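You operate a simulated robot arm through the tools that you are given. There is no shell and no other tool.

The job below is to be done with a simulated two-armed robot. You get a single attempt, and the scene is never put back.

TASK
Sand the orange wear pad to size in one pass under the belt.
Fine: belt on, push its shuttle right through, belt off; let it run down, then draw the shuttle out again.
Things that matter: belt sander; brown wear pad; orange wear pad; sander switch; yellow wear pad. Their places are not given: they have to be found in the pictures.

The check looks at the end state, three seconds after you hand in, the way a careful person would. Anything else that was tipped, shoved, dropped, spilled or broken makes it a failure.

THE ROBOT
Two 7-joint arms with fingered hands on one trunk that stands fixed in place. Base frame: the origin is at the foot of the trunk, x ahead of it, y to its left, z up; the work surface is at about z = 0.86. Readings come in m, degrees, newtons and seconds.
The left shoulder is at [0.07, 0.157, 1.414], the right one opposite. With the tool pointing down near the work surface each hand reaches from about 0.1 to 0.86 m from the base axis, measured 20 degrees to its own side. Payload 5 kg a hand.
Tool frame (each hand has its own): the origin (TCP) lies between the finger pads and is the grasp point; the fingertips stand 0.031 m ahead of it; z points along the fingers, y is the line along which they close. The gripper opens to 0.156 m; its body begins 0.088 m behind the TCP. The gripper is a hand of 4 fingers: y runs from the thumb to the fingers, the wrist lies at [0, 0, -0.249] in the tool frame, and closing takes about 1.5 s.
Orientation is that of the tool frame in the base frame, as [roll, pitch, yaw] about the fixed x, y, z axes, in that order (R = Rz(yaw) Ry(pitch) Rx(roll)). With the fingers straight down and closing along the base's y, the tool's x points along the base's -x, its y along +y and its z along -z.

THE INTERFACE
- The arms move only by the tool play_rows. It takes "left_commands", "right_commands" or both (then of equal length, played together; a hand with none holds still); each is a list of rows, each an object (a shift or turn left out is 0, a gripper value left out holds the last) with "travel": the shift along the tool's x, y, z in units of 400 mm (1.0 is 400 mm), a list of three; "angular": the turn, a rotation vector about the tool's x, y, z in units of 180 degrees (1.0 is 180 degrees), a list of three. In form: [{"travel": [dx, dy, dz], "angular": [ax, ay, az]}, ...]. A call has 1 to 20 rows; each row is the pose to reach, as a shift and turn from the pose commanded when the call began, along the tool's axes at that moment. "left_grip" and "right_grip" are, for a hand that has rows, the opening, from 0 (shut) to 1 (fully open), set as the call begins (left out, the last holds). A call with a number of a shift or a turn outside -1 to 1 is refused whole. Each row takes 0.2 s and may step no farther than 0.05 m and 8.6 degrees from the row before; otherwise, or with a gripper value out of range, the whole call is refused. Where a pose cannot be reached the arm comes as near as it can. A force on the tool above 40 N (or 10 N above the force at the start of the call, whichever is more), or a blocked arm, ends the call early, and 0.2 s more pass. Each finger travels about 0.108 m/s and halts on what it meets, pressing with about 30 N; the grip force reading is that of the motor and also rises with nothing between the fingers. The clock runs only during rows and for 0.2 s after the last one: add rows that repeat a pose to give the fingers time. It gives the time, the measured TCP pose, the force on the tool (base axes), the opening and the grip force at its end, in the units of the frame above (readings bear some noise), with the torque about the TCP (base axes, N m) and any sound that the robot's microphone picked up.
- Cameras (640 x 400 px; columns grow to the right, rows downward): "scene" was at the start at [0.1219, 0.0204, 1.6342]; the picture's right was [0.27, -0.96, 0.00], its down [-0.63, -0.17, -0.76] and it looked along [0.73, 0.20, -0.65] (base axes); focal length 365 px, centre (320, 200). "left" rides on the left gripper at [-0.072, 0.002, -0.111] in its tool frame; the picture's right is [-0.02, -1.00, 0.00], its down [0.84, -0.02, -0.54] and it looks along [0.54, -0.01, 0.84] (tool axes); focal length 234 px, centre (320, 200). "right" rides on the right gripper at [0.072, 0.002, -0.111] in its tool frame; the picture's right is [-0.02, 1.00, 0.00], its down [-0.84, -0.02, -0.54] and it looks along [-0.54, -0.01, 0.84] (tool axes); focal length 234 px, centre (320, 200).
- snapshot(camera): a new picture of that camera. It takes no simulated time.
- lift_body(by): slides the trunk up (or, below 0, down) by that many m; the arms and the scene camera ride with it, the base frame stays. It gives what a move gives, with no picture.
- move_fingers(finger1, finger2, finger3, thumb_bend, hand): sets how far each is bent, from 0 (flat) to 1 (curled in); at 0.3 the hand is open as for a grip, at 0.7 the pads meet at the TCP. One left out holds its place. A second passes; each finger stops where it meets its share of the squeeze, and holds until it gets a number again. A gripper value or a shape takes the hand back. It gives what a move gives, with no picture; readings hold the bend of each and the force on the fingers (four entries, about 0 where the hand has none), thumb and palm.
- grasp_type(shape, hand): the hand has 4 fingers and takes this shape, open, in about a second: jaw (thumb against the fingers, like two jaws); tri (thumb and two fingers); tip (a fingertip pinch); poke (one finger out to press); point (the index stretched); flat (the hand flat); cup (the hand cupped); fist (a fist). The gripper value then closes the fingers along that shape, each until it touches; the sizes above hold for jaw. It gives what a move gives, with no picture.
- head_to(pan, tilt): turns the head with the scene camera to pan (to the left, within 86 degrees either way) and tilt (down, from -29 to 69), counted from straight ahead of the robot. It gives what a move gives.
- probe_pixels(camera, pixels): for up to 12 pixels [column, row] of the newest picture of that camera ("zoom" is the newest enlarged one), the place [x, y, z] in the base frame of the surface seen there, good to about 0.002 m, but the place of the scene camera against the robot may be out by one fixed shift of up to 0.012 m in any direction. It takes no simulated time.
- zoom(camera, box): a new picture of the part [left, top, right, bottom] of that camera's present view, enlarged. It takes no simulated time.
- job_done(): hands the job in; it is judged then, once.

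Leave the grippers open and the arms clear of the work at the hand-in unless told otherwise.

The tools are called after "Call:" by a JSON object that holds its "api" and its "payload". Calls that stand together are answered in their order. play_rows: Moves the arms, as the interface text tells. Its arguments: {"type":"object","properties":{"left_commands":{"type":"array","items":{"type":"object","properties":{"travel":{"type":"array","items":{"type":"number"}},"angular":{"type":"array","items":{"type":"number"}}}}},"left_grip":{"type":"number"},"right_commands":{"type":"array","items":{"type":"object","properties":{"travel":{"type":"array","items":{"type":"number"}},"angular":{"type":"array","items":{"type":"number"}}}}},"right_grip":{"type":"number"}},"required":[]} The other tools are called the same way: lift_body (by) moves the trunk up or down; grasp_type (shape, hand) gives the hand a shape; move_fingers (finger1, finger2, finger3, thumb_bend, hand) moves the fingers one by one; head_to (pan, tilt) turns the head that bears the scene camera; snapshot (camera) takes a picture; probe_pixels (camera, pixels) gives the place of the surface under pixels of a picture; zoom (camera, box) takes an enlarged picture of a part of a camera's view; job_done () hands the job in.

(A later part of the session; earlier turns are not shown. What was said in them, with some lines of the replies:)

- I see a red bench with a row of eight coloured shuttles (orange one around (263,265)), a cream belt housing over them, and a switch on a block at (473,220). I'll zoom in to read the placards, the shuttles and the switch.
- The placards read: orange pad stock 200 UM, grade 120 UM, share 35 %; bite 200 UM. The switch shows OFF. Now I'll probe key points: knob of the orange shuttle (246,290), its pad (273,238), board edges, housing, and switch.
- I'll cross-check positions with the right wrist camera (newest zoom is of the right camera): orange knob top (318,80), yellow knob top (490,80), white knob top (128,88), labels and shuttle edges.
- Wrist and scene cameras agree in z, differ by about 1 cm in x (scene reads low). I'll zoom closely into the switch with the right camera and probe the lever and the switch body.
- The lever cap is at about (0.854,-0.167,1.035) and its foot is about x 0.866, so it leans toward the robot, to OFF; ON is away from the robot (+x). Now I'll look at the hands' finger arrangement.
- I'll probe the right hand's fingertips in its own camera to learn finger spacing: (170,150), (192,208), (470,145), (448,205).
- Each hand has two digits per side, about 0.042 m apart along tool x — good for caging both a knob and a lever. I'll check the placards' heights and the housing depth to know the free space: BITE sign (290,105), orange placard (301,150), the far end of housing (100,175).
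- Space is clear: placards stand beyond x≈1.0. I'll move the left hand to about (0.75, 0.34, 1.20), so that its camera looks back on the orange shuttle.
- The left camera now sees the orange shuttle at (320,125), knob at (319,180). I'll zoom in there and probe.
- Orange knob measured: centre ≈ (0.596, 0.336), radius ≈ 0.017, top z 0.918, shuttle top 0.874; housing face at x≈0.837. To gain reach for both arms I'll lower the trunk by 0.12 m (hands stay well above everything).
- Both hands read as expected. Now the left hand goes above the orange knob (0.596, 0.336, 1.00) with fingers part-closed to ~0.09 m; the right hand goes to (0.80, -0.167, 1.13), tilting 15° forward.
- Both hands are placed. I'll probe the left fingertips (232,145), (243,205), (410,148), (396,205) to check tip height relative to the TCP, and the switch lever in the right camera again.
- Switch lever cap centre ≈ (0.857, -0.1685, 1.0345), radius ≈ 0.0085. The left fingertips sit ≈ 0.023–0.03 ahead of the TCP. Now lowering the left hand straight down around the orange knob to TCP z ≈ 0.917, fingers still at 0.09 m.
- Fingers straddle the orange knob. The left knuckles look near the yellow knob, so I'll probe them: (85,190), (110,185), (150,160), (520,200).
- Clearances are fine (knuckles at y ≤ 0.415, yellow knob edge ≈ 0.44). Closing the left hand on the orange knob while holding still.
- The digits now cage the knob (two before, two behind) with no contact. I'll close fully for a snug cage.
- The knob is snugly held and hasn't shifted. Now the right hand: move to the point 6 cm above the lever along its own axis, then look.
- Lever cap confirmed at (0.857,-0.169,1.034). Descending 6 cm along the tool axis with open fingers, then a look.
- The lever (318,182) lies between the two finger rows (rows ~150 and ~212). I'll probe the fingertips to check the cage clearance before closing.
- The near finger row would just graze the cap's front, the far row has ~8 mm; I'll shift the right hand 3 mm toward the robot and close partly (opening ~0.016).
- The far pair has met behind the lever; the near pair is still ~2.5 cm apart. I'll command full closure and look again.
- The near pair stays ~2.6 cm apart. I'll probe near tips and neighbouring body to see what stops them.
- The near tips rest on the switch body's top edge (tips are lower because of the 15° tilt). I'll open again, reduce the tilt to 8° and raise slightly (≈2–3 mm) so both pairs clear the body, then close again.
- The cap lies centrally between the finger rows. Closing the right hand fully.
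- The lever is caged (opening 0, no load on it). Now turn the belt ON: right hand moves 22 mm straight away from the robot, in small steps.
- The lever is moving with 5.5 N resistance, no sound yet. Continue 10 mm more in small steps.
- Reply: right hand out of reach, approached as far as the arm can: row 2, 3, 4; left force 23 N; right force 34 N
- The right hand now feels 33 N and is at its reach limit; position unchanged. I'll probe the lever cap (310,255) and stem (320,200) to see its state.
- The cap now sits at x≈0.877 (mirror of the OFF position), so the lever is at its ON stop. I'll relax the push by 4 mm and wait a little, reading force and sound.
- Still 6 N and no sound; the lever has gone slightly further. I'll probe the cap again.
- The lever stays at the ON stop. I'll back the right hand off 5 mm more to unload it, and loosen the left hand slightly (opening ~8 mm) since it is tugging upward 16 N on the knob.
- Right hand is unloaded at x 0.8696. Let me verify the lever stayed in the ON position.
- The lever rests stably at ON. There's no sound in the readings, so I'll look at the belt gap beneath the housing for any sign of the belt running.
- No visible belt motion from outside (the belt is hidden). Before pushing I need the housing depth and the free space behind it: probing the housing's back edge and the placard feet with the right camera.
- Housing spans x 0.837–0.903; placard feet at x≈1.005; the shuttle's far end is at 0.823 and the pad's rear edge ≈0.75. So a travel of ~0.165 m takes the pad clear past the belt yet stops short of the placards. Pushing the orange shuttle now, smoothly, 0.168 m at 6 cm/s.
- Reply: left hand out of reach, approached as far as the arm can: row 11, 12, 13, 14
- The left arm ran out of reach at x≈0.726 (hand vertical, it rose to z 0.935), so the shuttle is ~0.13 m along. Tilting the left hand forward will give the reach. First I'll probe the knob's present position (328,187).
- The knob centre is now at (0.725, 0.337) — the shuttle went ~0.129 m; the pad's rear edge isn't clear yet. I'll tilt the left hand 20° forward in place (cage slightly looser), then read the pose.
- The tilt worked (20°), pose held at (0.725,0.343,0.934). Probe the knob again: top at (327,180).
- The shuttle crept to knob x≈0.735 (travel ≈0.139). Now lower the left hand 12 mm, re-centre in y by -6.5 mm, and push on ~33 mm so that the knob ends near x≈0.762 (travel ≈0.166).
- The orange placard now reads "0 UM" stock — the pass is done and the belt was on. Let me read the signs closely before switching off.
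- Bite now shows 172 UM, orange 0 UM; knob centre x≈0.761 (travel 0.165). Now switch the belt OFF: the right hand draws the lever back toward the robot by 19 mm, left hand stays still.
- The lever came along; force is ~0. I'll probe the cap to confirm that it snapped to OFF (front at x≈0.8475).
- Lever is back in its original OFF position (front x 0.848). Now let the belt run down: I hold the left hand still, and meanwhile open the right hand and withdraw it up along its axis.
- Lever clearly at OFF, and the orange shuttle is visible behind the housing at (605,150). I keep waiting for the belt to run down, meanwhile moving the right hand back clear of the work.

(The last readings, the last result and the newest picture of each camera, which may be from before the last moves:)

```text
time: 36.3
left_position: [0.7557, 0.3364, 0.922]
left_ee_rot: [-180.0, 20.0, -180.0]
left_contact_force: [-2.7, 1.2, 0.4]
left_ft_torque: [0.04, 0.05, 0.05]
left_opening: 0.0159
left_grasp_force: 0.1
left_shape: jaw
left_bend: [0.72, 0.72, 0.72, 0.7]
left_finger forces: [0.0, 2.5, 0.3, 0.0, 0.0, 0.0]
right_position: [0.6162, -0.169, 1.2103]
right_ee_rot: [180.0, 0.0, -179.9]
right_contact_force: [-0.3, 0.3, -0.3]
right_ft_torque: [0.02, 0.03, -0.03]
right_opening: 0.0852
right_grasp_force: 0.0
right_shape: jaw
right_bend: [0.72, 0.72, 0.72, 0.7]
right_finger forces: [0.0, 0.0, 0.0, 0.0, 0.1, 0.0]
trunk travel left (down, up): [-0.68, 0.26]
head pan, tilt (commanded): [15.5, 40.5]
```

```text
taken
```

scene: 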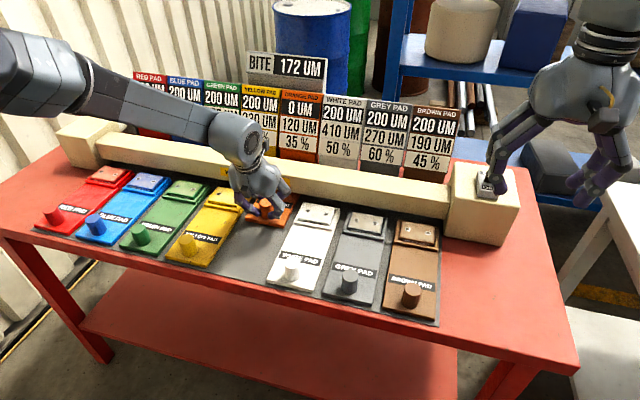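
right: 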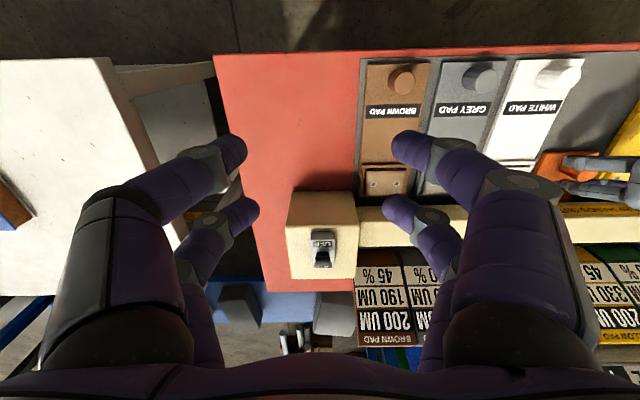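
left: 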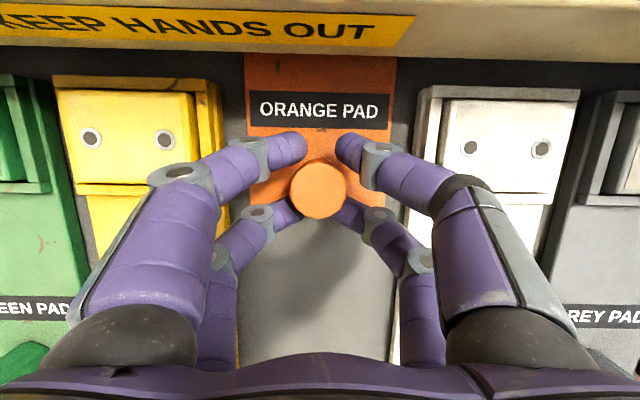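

About 9 s since switch-off. I'll wait on with both hands still, to be safe about the belt's run-down.

Call:
{"api": "play_rows", "payload": {"right_commands": [{"travel": [0, 0, 0]}, {"travel": [0, 0, 0]}, {"travel": [0, 0, 0]}, {"travel": [0, 0, 0]}, {"travel": [0, 0, 0]}, {"travel": [0, 0, 0]}, {"travel": [0, 0, 0]}, {"travel": [0, 0, 0]}, {"travel": [0, 0, 0]}, {"travel": [0, 0, 0]}, {"travel": [0, 0, 0]}, {"travel": [0, 0, 0]}, {"travel": [0, 0, 0]}, {"travel": [0, 0, 0]}, {"travel": [0, 0, 0]}, {"travel": [0, 0, 0]}, {"travel": [0, 0, 0]}, {"travel": [0, 0, 0]}, {"travel": [0, 0, 0]}, {"travel": [0, 0, 0]}]}}

Call:
{"api": "play_rows", "payload": {"right_commands": [{"travel": [0, 0, 0]}, {"travel": [0, 0, 0]}, {"travel": [0, 0, 0]}, {"travel": [0, 0, 0]}, {"travel": [0, 0, 0]}, {"travel": [0, 0, 0]}, {"travel": [0, 0, 0]}, {"travel": [0, 0, 0]}, {"travel": [0, 0, 0]}, {"travel": [0, 0, 0]}, {"travel": [0, 0, 0]}, {"travel": [0, 0, 0]}, {"travel": [0, 0, 0]}, {"travel": [0, 0, 0]}, {"travel": [0, 0, 0]}, {"travel": [0, 0, 0]}, {"travel": [0, 0, 0]}, {"travel": [0, 0, 0]}, {"travel": [0, 0, 0]}, {"travel": [0, 0, 0]}]}}

Call:
{"api": "play_rows", "payload": {"right_commands": [{"travel": [0, 0, 0]}, {"travel": [0, 0, 0]}, {"travel": [0, 0, 0]}, {"travel": [0, 0, 0]}, {"travel": [0, 0, 0]}, {"travel": [0, 0, 0]}, {"travel": [0, 0, 0]}, {"travel": [0, 0, 0]}, {"travel": [0, 0, 0]}, {"travel": [0, 0, 0]}, {"travel": [0, 0, 0]}, {"travel": [0, 0, 0]}, {"travel": [0, 0, 0]}, {"travel": [0, 0, 0]}, {"travel": [0, 0, 0]}, {"travel": [0, 0, 0]}, {"travel": [0, 0, 0]}, {"travel": [0, 0, 0]}, {"travel": [0, 0, 0]}, {"travel": [0, 0, 0]}]}}

Call:
{"api": "snapshot", "payload": {"camera": "left"}}

Call:
{"api": "zoom", "payload": {"camera": "right", "box": [290, 210, 360, 280]}}

```text
time: 40.5
left_position: [0.7563, 0.3365, 0.9212]
left_ee_rot: [180.0, 20.1, 180.0]
left_contact_force: [-2.6, 0.9, -0.1]
left_ft_torque: [0.08, 0.07, 0.0]
left_opening: 0.0158
left_grasp_force: 0.1
left_shape: jaw
left_bend: [0.72, 0.72, 0.72, 0.7]
left_finger forces: [0.0, 2.4, 0.3, 0.0, 0.0, 0.0]
right_position: [0.6179, -0.1689, 1.2087]
right_ee_rot: [179.9, 0.0, 180.0]
right_contact_force: [0.0, -0.9, -0.2]
right_ft_torque: [0.01, 0.02, 0.01]
right_opening: 0.0853
right_grasp_force: 0.1
right_shape: jaw
right_bend: [0.72, 0.72, 0.72, 0.7]
right_finger forces: [0.0, 0.0, 0.0, 0.1, 0.1, 0.0]
trunk travel left (down, up): [-0.68, 0.26]
head pan, tilt (commanded): [15.5, 40.5]
```

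```text
time: 44.7
left_position: [0.7564, 0.3353, 0.9241]
left_ee_rot: [-180.0, 20.0, -179.9]
left_contact_force: [-2.4, 0.4, -0.5]
left_ft_torque: [0.02, 0.08, 0.0]
left_opening: 0.0159
left_grasp_force: 0.0
left_shape: jaw
left_bend: [0.72, 0.72, 0.72, 0.7]
left_finger forces: [0.0, 2.5, 0.3, 0.0, 0.1, 0.0]
right_position: [0.6175, -0.1697, 1.21]
right_ee_rot: [179.9, 0.0, -180.0]
right_contact_force: [0.0, -0.6, 0.0]
right_ft_torque: [0.0, 0.03, 0.02]
right_opening: 0.0851
right_grasp_force: 0.1
right_shape: jaw
right_bend: [0.72, 0.72, 0.72, 0.7]
right_finger forces: [0.1, 0.0, 0.1, 0.1, 0.0, 0.0]
trunk travel left (down, up): [-0.68, 0.26]
head pan, tilt (commanded): [15.5, 40.5]
```

```text
time: 48.9
left_position: [0.7569, 0.3365, 0.9234]
left_ee_rot: [-180.0, 20.0, 180.0]
left_contact_force: [-2.3, 1.2, 0.1]
left_ft_torque: [-0.02, 0.06, 0.0]
left_opening: 0.0158
left_grasp_force: 0.1
left_shape: jaw
left_bend: [0.72, 0.72, 0.72, 0.7]
left_finger forces: [0.0, 2.4, 0.4, 0.0, 0.1, 0.0]
right_position: [0.617, -0.1688, 1.2088]
right_ee_rot: [179.9, -0.1, 179.9]
right_contact_force: [-0.8, 1.0, 0.3]
right_ft_torque: [0.05, -0.02, -0.02]
right_opening: 0.0854
right_grasp_force: 0.1
right_shape: jaw
right_bend: [0.72, 0.72, 0.72, 0.7]
right_finger forces: [0.0, 0.0, 0.0, 0.0, 0.1, 0.0]
trunk travel left (down, up): [-0.68, 0.26]
head pan, tilt (commanded): [15.5, 40.5]
```

```text
taken
```

left: 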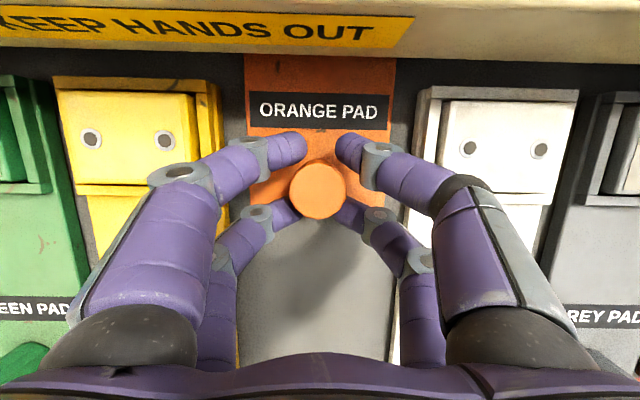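

```text
5.71 times, centred on (325, 245) of right
```

zoom: 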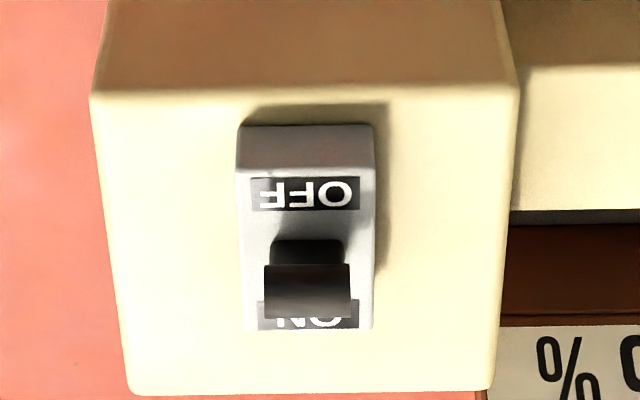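

Over 20 s since switch-off, no sound of anything; lever still OFF. Now draw the orange shuttle back out: close the cage a little (8 mm) and pull the left hand 0.165 m straight toward the robot at 6 cm/s.

Call:
{"api": "play_rows", "payload": {"left_commands": [{"travel": [0, 0, 0]}, {"travel": [0, 0, 0]}, {"travel": [0.0277, 0, -0.0101]}, {"travel": [0.0554, 0, -0.0202]}, {"travel": [0.0831, 0, -0.0302]}, {"travel": [0.1107, 0, -0.0403]}, {"travel": [0.1384, 0, -0.0504]}, {"travel": [0.1661, 0, -0.0605]}, {"travel": [0.1938, 0, -0.0706]}, {"travel": [0.2215, 0, -0.0806]}, {"travel": [0.2492, 0, -0.0907]}, {"travel": [0.2769, 0, -0.1008]}, {"travel": [0.3046, 0, -0.1109]}, {"travel": [0.3322, 0, -0.1209]}, {"travel": [0.3599, 0, -0.131]}, {"travel": [0.374, 0, -0.1361]}, {"travel": [0.374, 0, -0.1361]}], "left_grip": 0.05}}

Call:
{"api": "snapshot", "payload": {"camera": "scene"}}

Call:
{"api": "snapshot", "payload": {"camera": "left"}}

```text
time: 52.5
left_position: [0.5977, 0.3355, 0.9221]
left_ee_rot: [180.0, 20.0, 180.0]
left_contact_force: [0.4, 3.4, 3.6]
left_ft_torque: [0.11, 0.0, 0.03]
left_opening: 0.0084
left_grasp_force: 0.0
left_shape: jaw
left_bend: [0.71, 0.71, 0.71, 0.7]
left_finger forces: [2.8, 2.6, 0.5, 0.0, 0.1, 0.0]
right_position: [0.6169, -0.1681, 1.2095]
right_ee_rot: [179.9, 0.0, -180.0]
right_contact_force: [-0.2, -0.1, -0.4]
right_ft_torque: [0.02, 0.01, -0.02]
right_opening: 0.0853
right_grasp_force: 0.1
right_shape: jaw
right_bend: [0.72, 0.72, 0.72, 0.7]
right_finger forces: [0.0, 0.0, 0.1, 0.0, 0.1, 0.0]
trunk travel left (down, up): [-0.68, 0.26]
head pan, tilt (commanded): [15.5, 40.5]
```

```text
taken
```

scene: 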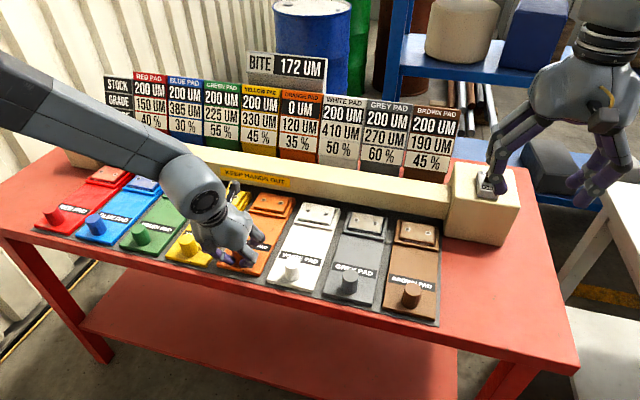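

```text
taken
```

left: 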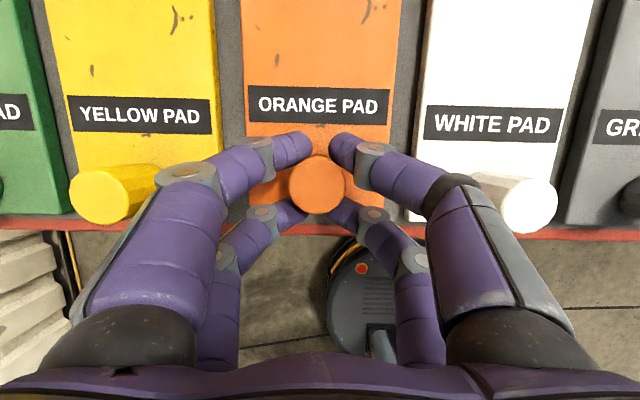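

The placard still reads 0 UM for orange, bite 172 UM. Now compare the orange shuttle's position with its neighbours': knobs orange (318,185), yellow (100,197), white (530,205) and label edges.

Call:
{"api": "probe_pixels", "payload": {"camera": "left", "pixels": [[318, 185], [318, 165], [318, 205], [318, 158], [100, 197], [530, 205], [250, 118], [388, 122], [70, 128], [210, 130], [428, 133], [560, 140]]}}

Call:
{"api": "zoom", "payload": {"camera": "scene", "box": [160, 160, 380, 300]}}

```text
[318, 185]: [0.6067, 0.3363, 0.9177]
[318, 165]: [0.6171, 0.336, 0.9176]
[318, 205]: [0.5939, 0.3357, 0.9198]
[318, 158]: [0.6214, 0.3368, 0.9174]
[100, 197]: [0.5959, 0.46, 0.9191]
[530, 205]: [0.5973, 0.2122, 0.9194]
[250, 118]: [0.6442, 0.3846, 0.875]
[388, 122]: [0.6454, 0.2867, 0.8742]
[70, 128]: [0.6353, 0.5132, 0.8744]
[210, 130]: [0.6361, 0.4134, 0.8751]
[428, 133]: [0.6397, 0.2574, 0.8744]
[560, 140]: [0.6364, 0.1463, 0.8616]
```

```text
2.86 times, centred on (270, 230) of scene
```

zoom: 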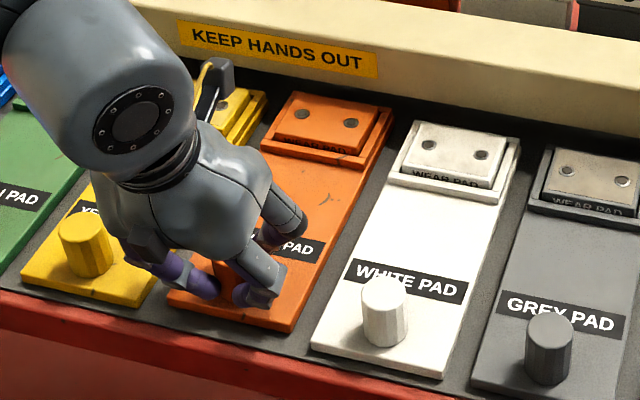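

The orange shuttle is still ≈10 mm short of its original place (knob centre 0.606 vs. 0.596). Pull gently 10 mm more.

Call:
{"api": "play_rows", "payload": {"left_commands": [{"travel": [0.0078, 0, -0.0028]}, {"travel": [0.0157, 0, -0.0057]}, {"travel": [0.0235, 0, -0.0086]}, {"travel": [0.0235, 0, -0.0086]}]}}

Call:
{"api": "snapshot", "payload": {"camera": "left"}}

Call:
{"api": "probe_pixels", "payload": {"camera": "left", "pixels": [[318, 185], [318, 165], [318, 158], [318, 205], [100, 190], [530, 198]]}}

Call:
{"api": "zoom", "payload": {"camera": "scene", "box": [160, 160, 380, 300]}}

```text
time: 53.5
left_position: [0.5875, 0.3353, 0.9232]
left_ee_rot: [-180.0, 19.9, 180.0]
left_contact_force: [2.8, 0.7, 0.5]
left_ft_torque: [0.03, -0.02, 0.0]
left_opening: 0.0084
left_grasp_force: 0.0
left_shape: jaw
left_bend: [0.71, 0.71, 0.71, 0.7]
left_finger forces: [2.8, 1.8, 0.4, 0.1, 0.2, 0.0]
right_position: [0.6172, -0.1697, 1.2097]
right_ee_rot: [180.0, 0.0, -180.0]
right_contact_force: [-0.9, -0.2, 0.1]
right_ft_torque: [-0.02, -0.01, 0.03]
right_opening: 0.0852
right_grasp_force: 0.0
right_shape: jaw
right_bend: [0.72, 0.72, 0.72, 0.7]
right_finger forces: [0.0, 0.0, 0.0, 0.0, 0.0, 0.0]
trunk travel left (down, up): [-0.68, 0.26]
head pan, tilt (commanded): [15.5, 40.5]
```

```text
taken
```

left: 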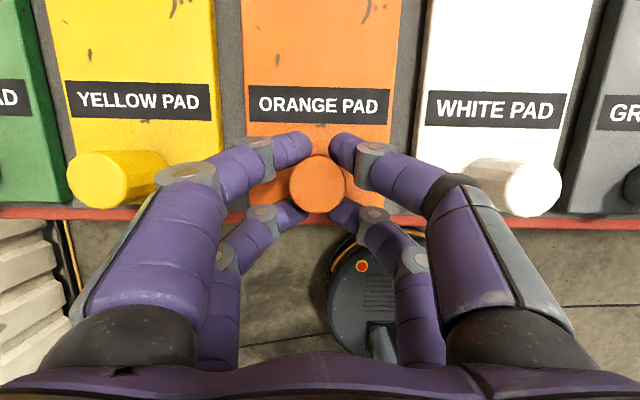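

```text
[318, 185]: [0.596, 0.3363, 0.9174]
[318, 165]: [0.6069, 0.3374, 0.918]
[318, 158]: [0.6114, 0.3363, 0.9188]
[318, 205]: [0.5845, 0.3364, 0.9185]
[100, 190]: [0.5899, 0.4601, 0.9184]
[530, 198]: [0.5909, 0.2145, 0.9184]
```

```text
2.86 times, centred on (270, 230) of scene
```

zoom: 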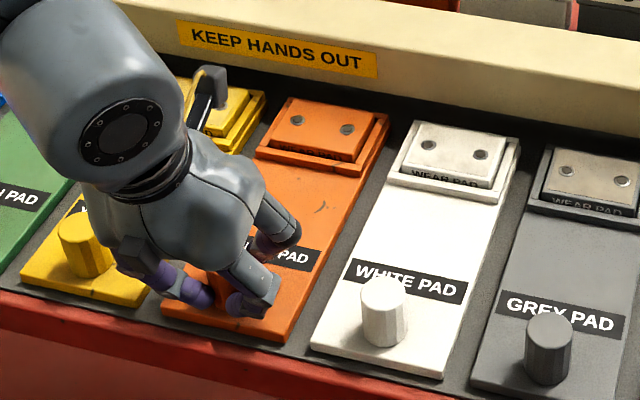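

The orange knob is back at x≈0.596, level with its neighbours. Now open the left hand to 0.09 m, then rise straight up 0.15 m.

Call:
{"api": "play_rows", "payload": {"left_commands": [{"travel": [0, 0, 0]}, {"travel": [0, 0, 0]}, {"travel": [0, 0, 0]}, {"travel": [0, 0, 0]}, {"travel": [0, 0, 0]}], "left_grip": 0.56}}

Call:
{"api": "play_rows", "payload": {"left_commands": [{"travel": [-0.0171, 0, -0.047]}, {"travel": [-0.0342, 0, -0.094]}, {"travel": [-0.0599, 0, -0.1645]}, {"travel": [-0.0855, 0, -0.235]}, {"travel": [-0.1069, 0, -0.2937]}, {"travel": [-0.1283, 0, -0.3524]}, {"travel": [-0.1283, 0, -0.3524]}]}}

Call:
{"api": "snapshot", "payload": {"camera": "left"}}

Call:
{"api": "snapshot", "payload": {"camera": "scene"}}

```text
time: 54.7
left_position: [0.5875, 0.335, 0.9232]
left_ee_rot: [-180.0, 20.0, -180.0]
left_contact_force: [0.1, 0.1, 0.8]
left_ft_torque: [0.04, -0.04, -0.01]
left_opening: 0.0868
left_grasp_force: 0.1
left_shape: jaw
left_bend: [0.72, 0.72, 0.72, 0.7]
left_finger forces: [0.0, 0.1, 0.1, 0.0, 0.0, 0.0]
right_position: [0.6173, -0.1691, 1.2109]
right_ee_rot: [180.0, 0.0, 179.9]
right_contact_force: [0.0, 0.0, 0.4]
right_ft_torque: [-0.02, 0.01, -0.01]
right_opening: 0.0854
right_grasp_force: 0.1
right_shape: jaw
right_bend: [0.72, 0.72, 0.72, 0.7]
right_finger forces: [0.1, 0.0, 0.0, 0.1, 0.0, 0.0]
trunk travel left (down, up): [-0.68, 0.26]
head pan, tilt (commanded): [15.5, 40.5]
```

```text
time: 56.3
left_position: [0.5884, 0.3361, 1.0743]
left_ee_rot: [-180.0, 20.0, 179.9]
left_contact_force: [0.3, -0.4, 0.0]
left_ft_torque: [0.0, -0.01, 0.03]
left_opening: 0.0868
left_grasp_force: 0.1
left_shape: jaw
left_bend: [0.72, 0.72, 0.72, 0.7]
left_finger forces: [0.0, 0.0, 0.0, 0.1, 0.0, 0.0]
right_position: [0.6182, -0.1688, 1.2088]
right_ee_rot: [179.9, -0.1, -179.9]
right_contact_force: [0.4, 0.2, 0.5]
right_ft_torque: [-0.01, 0.03, 0.0]
right_opening: 0.0852
right_grasp_force: 0.1
right_shape: jaw
right_bend: [0.72, 0.72, 0.72, 0.7]
right_finger forces: [0.0, 0.1, 0.1, 0.0, 0.0, 0.0]
trunk travel left (down, up): [-0.68, 0.26]
head pan, tilt (commanded): [15.5, 40.5]
```

```text
taken
```

left: 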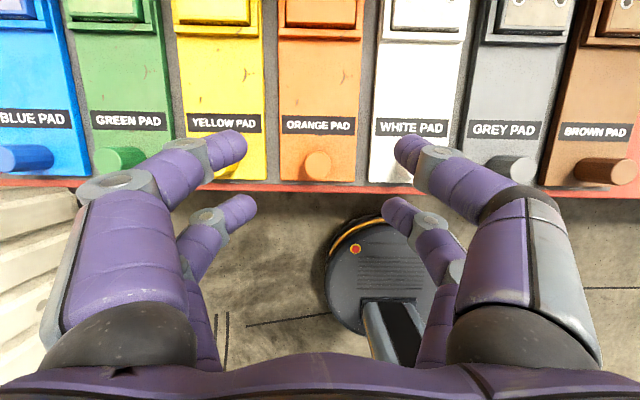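

```text
taken
```

scene: 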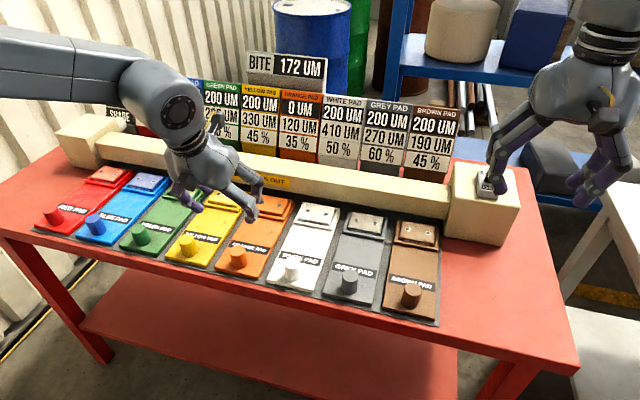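

Orange shuttle sits in line with its neighbours and the switch is OFF. Now retreat the left hand up and back to vertical, and open both hands fully, well clear of the work.

Call:
{"api": "play_rows", "payload": {"left_commands": [{"travel": [0.015, 0.006, -0.07], "angular": [0, 0.015, 0]}, {"travel": [0.03, 0.014, -0.15], "angular": [0, 0.033, 0]}, {"travel": [0.05, 0.022, -0.235], "angular": [0, 0.052, 0]}, {"travel": [0.07, 0.032, -0.32], "angular": [0, 0.071, 0]}, {"travel": [0.092, 0.041, -0.41], "angular": [0, 0.091, 0]}, {"travel": [0.113, 0.05, -0.493], "angular": [0, 0.111, 0]}, {"travel": [0.113, 0.05, -0.493], "angular": [0, 0.111, 0]}, {"travel": [0.113, 0.05, -0.493], "angular": [0, 0.111, 0]}], "right_commands": [{"travel": [0, 0, -0.03]}, {"travel": [0, 0, -0.07]}, {"travel": [0, 0, -0.12]}, {"travel": [0, 0, -0.16]}, {"travel": [0, 0, -0.2]}, {"travel": [0, 0, -0.2]}, {"travel": [0, 0, -0.2]}, {"travel": [0, 0, -0.2]}], "left_grip": 1.0, "right_grip": 1.0}}

Call:
{"api": "snapshot", "payload": {"scene": "scene", "camera": "scene"}}

Call:
{"api": "snapshot", "payload": {"camera": "right"}}

Call:
{"api": "zoom", "payload": {"camera": "scene", "box": [90, 40, 470, 320]}}

```text
time: 58.1
left_position: [0.4774, 0.355, 1.2445]
left_ee_rot: [-180.0, 0.0, 180.0]
left_contact_force: [0.1, 0.2, 0.3]
left_ft_torque: [0.0, 0.01, -0.01]
left_opening: 0.156
left_grasp_force: 0.1
left_shape: jaw
left_bend: [0.3, 0.3, 0.3, 0.3]
left_finger forces: [0.0, 0.1, 0.1, 0.0, 0.1, 0.0]
right_position: [0.6187, -0.1703, 1.2889]
right_ee_rot: [-180.0, 0.0, 180.0]
right_contact_force: [0.0, 0.7, 0.9]
right_ft_torque: [-0.02, 0.03, -0.01]
right_opening: 0.1558
right_grasp_force: 0.0
right_shape: jaw
right_bend: [0.3, 0.3, 0.3, 0.3]
right_finger forces: [0.1, 0.0, 0.0, 0.1, 0.1, 0.0]
trunk travel left (down, up): [-0.68, 0.26]
head pan, tilt (commanded): [15.5, 40.5]
```

```text
taken
```

scene: 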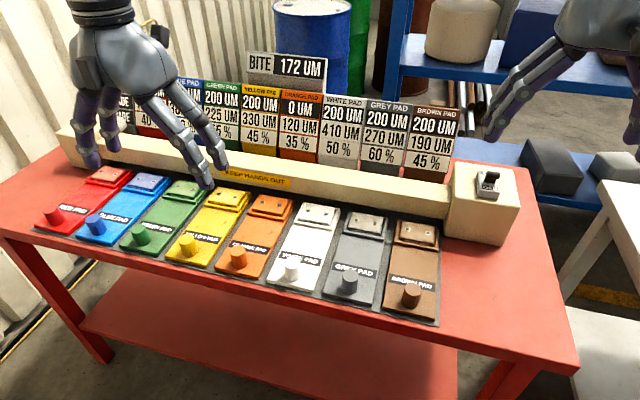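

```text
taken
```

right: 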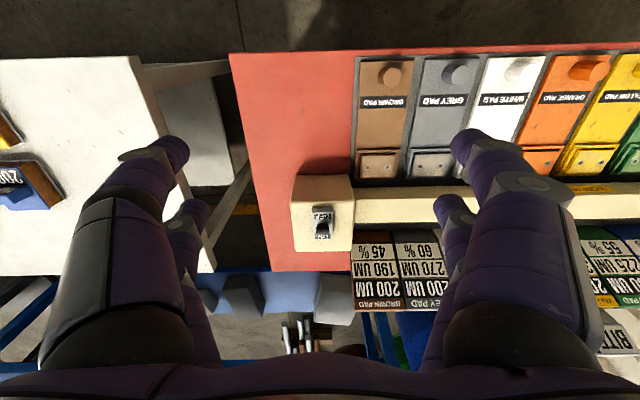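

```text
1.43 times, centred on (280, 180) of scene
```

zoom: 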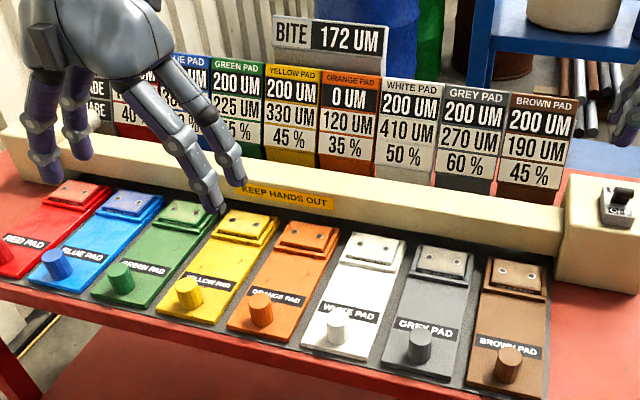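

Everything reads right: orange 0 UM, others unchanged at 200 UM. At the left edge of the right camera there's something printed on the white bench; I'll turn the head for a look before handing in.

Call:
{"api": "head_to", "payload": {"pan": -35, "tilt": 40}}

Call:
{"api": "snapshot", "payload": {"camera": "scene"}}

```text
time: 59.3
left_position: [0.4767, 0.3557, 1.2446]
left_ee_rot: [180.0, 0.1, 179.9]
left_contact_force: [0.4, -1.0, -0.1]
left_ft_torque: [0.02, 0.01, 0.02]
left_opening: 0.1558
left_grasp_force: 0.2
left_shape: jaw
left_bend: [0.3, 0.3, 0.3, 0.3]
left_finger forces: [0.0, 0.0, 0.1, 0.1, 0.1, 0.0]
right_position: [0.6184, -0.1706, 1.2895]
right_ee_rot: [179.9, 0.0, -180.0]
right_contact_force: [0.2, 0.4, -0.5]
right_ft_torque: [0.01, 0.01, 0.01]
right_opening: 0.1559
right_grasp_force: 0.0
right_shape: jaw
right_bend: [0.3, 0.3, 0.3, 0.3]
right_finger forces: [0.0, 0.1, 0.0, 0.1, 0.1, 0.0]
trunk travel left (down, up): [-0.68, 0.26]
head pan, tilt (commanded): [-35.0, 40.0]
```

```text
taken
```

scene: 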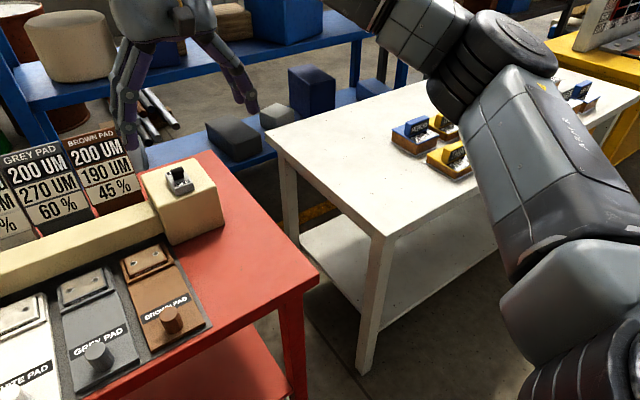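

On the white bench are some other small items, separate from this job. I'll check them and the switch once closely.

Call:
{"api": "zoom", "payload": {"camera": "scene", "box": [380, 90, 480, 180]}}

Call:
{"api": "zoom", "payload": {"camera": "scene", "box": [130, 140, 230, 240]}}

Call:
{"api": "head_to", "payload": {"pan": 15.5, "tilt": 40.5}}

Call:
{"api": "zoom", "payload": {"camera": "scene", "box": [90, 40, 470, 320]}}

```text
4.44 times, centred on (430, 135) of scene
```

zoom: 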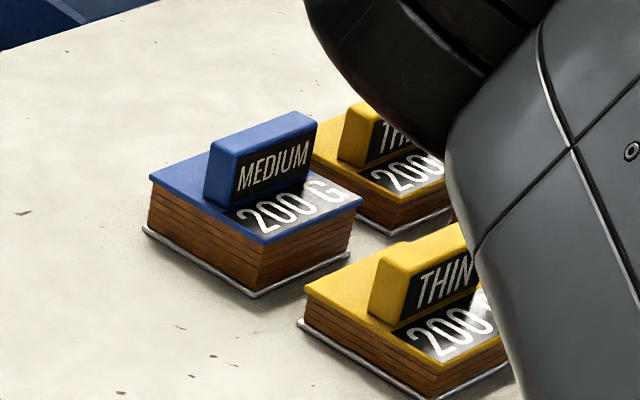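

```text
4.00 times, centred on (180, 190) of scene
```

zoom: 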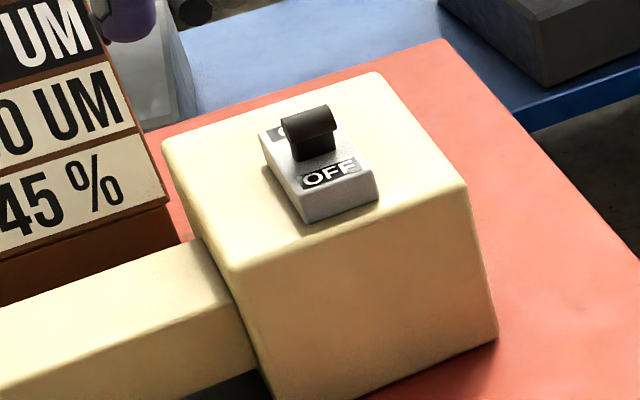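

```text
time: 60.5
left_position: [0.478, 0.355, 1.2445]
left_ee_rot: [180.0, -0.1, 180.0]
left_contact_force: [-0.5, 0.5, -0.3]
left_ft_torque: [0.0, -0.01, 0.02]
left_opening: 0.1558
left_grasp_force: 0.0
left_shape: jaw
left_bend: [0.3, 0.3, 0.3, 0.3]
left_finger forces: [0.0, 0.0, 0.0, 0.0, 0.0, 0.0]
right_position: [0.619, -0.1703, 1.2903]
right_ee_rot: [180.0, 0.0, 179.9]
right_contact_force: [-0.2, 0.5, -0.1]
right_ft_torque: [-0.02, 0.0, 0.03]
right_opening: 0.1561
right_grasp_force: 0.0
right_shape: jaw
right_bend: [0.3, 0.3, 0.3, 0.3]
right_finger forces: [0.0, 0.0, 0.0, 0.0, 0.0, 0.0]
trunk travel left (down, up): [-0.68, 0.26]
head pan, tilt (commanded): [15.5, 40.5]
```

```text
1.43 times, centred on (280, 180) of scene
```

zoom: 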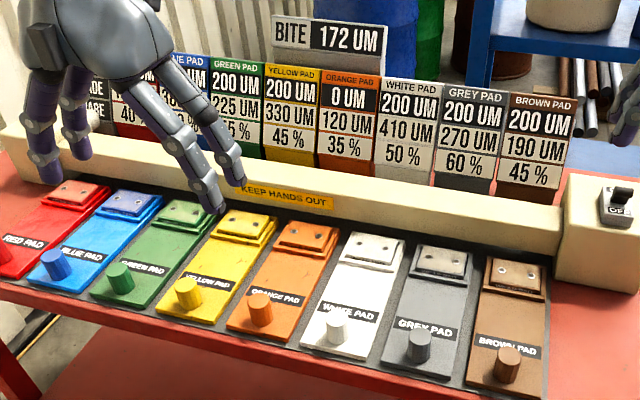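

The items on the white bench belong to another station. The job's end state looks right:

- **Pad:** the orange placard reads 0 UM, and every other pad I can read is unchanged.
- **Shuttle:** the orange shuttle is drawn out and in line with its neighbours.
- **Switch:** the lever is at OFF.
- **Hands:** both are open and clear of the work.

Handing in.

Call:
{"api": "job_done", "payload": {}}

```text
The job is handed in.
```

The orange wear pad is sanded to size, and I've handed the job in. The result hasn't come back yet.

- **Pass:** I switched the belt on and pushed the orange shuttle about 0.165 m, clear past the belt housing. The left arm ran out of reach at about 0.13 m, so I paused there with the belt running to tilt the hand, then finished the push. The orange placard went from 200 UM to 0 UM.
- **Run-down:** I switched the belt off and waited about 21 seconds before drawing the shuttle back. The microphone never reported any sound, even while the belt was on, so I relied on the wait instead of hearing it stop. The placard still read 0 UM afterwards.
- **End state:** The orange shuttle is back level with its neighbours. The switch is at OFF, and both hands are open and clear. The other placards I could read were unchanged, and nothing else looked moved.
- **Bite sign:** It dropped from 200 UM to 172 UM after the pass, so the next pad would be cut less deeply.
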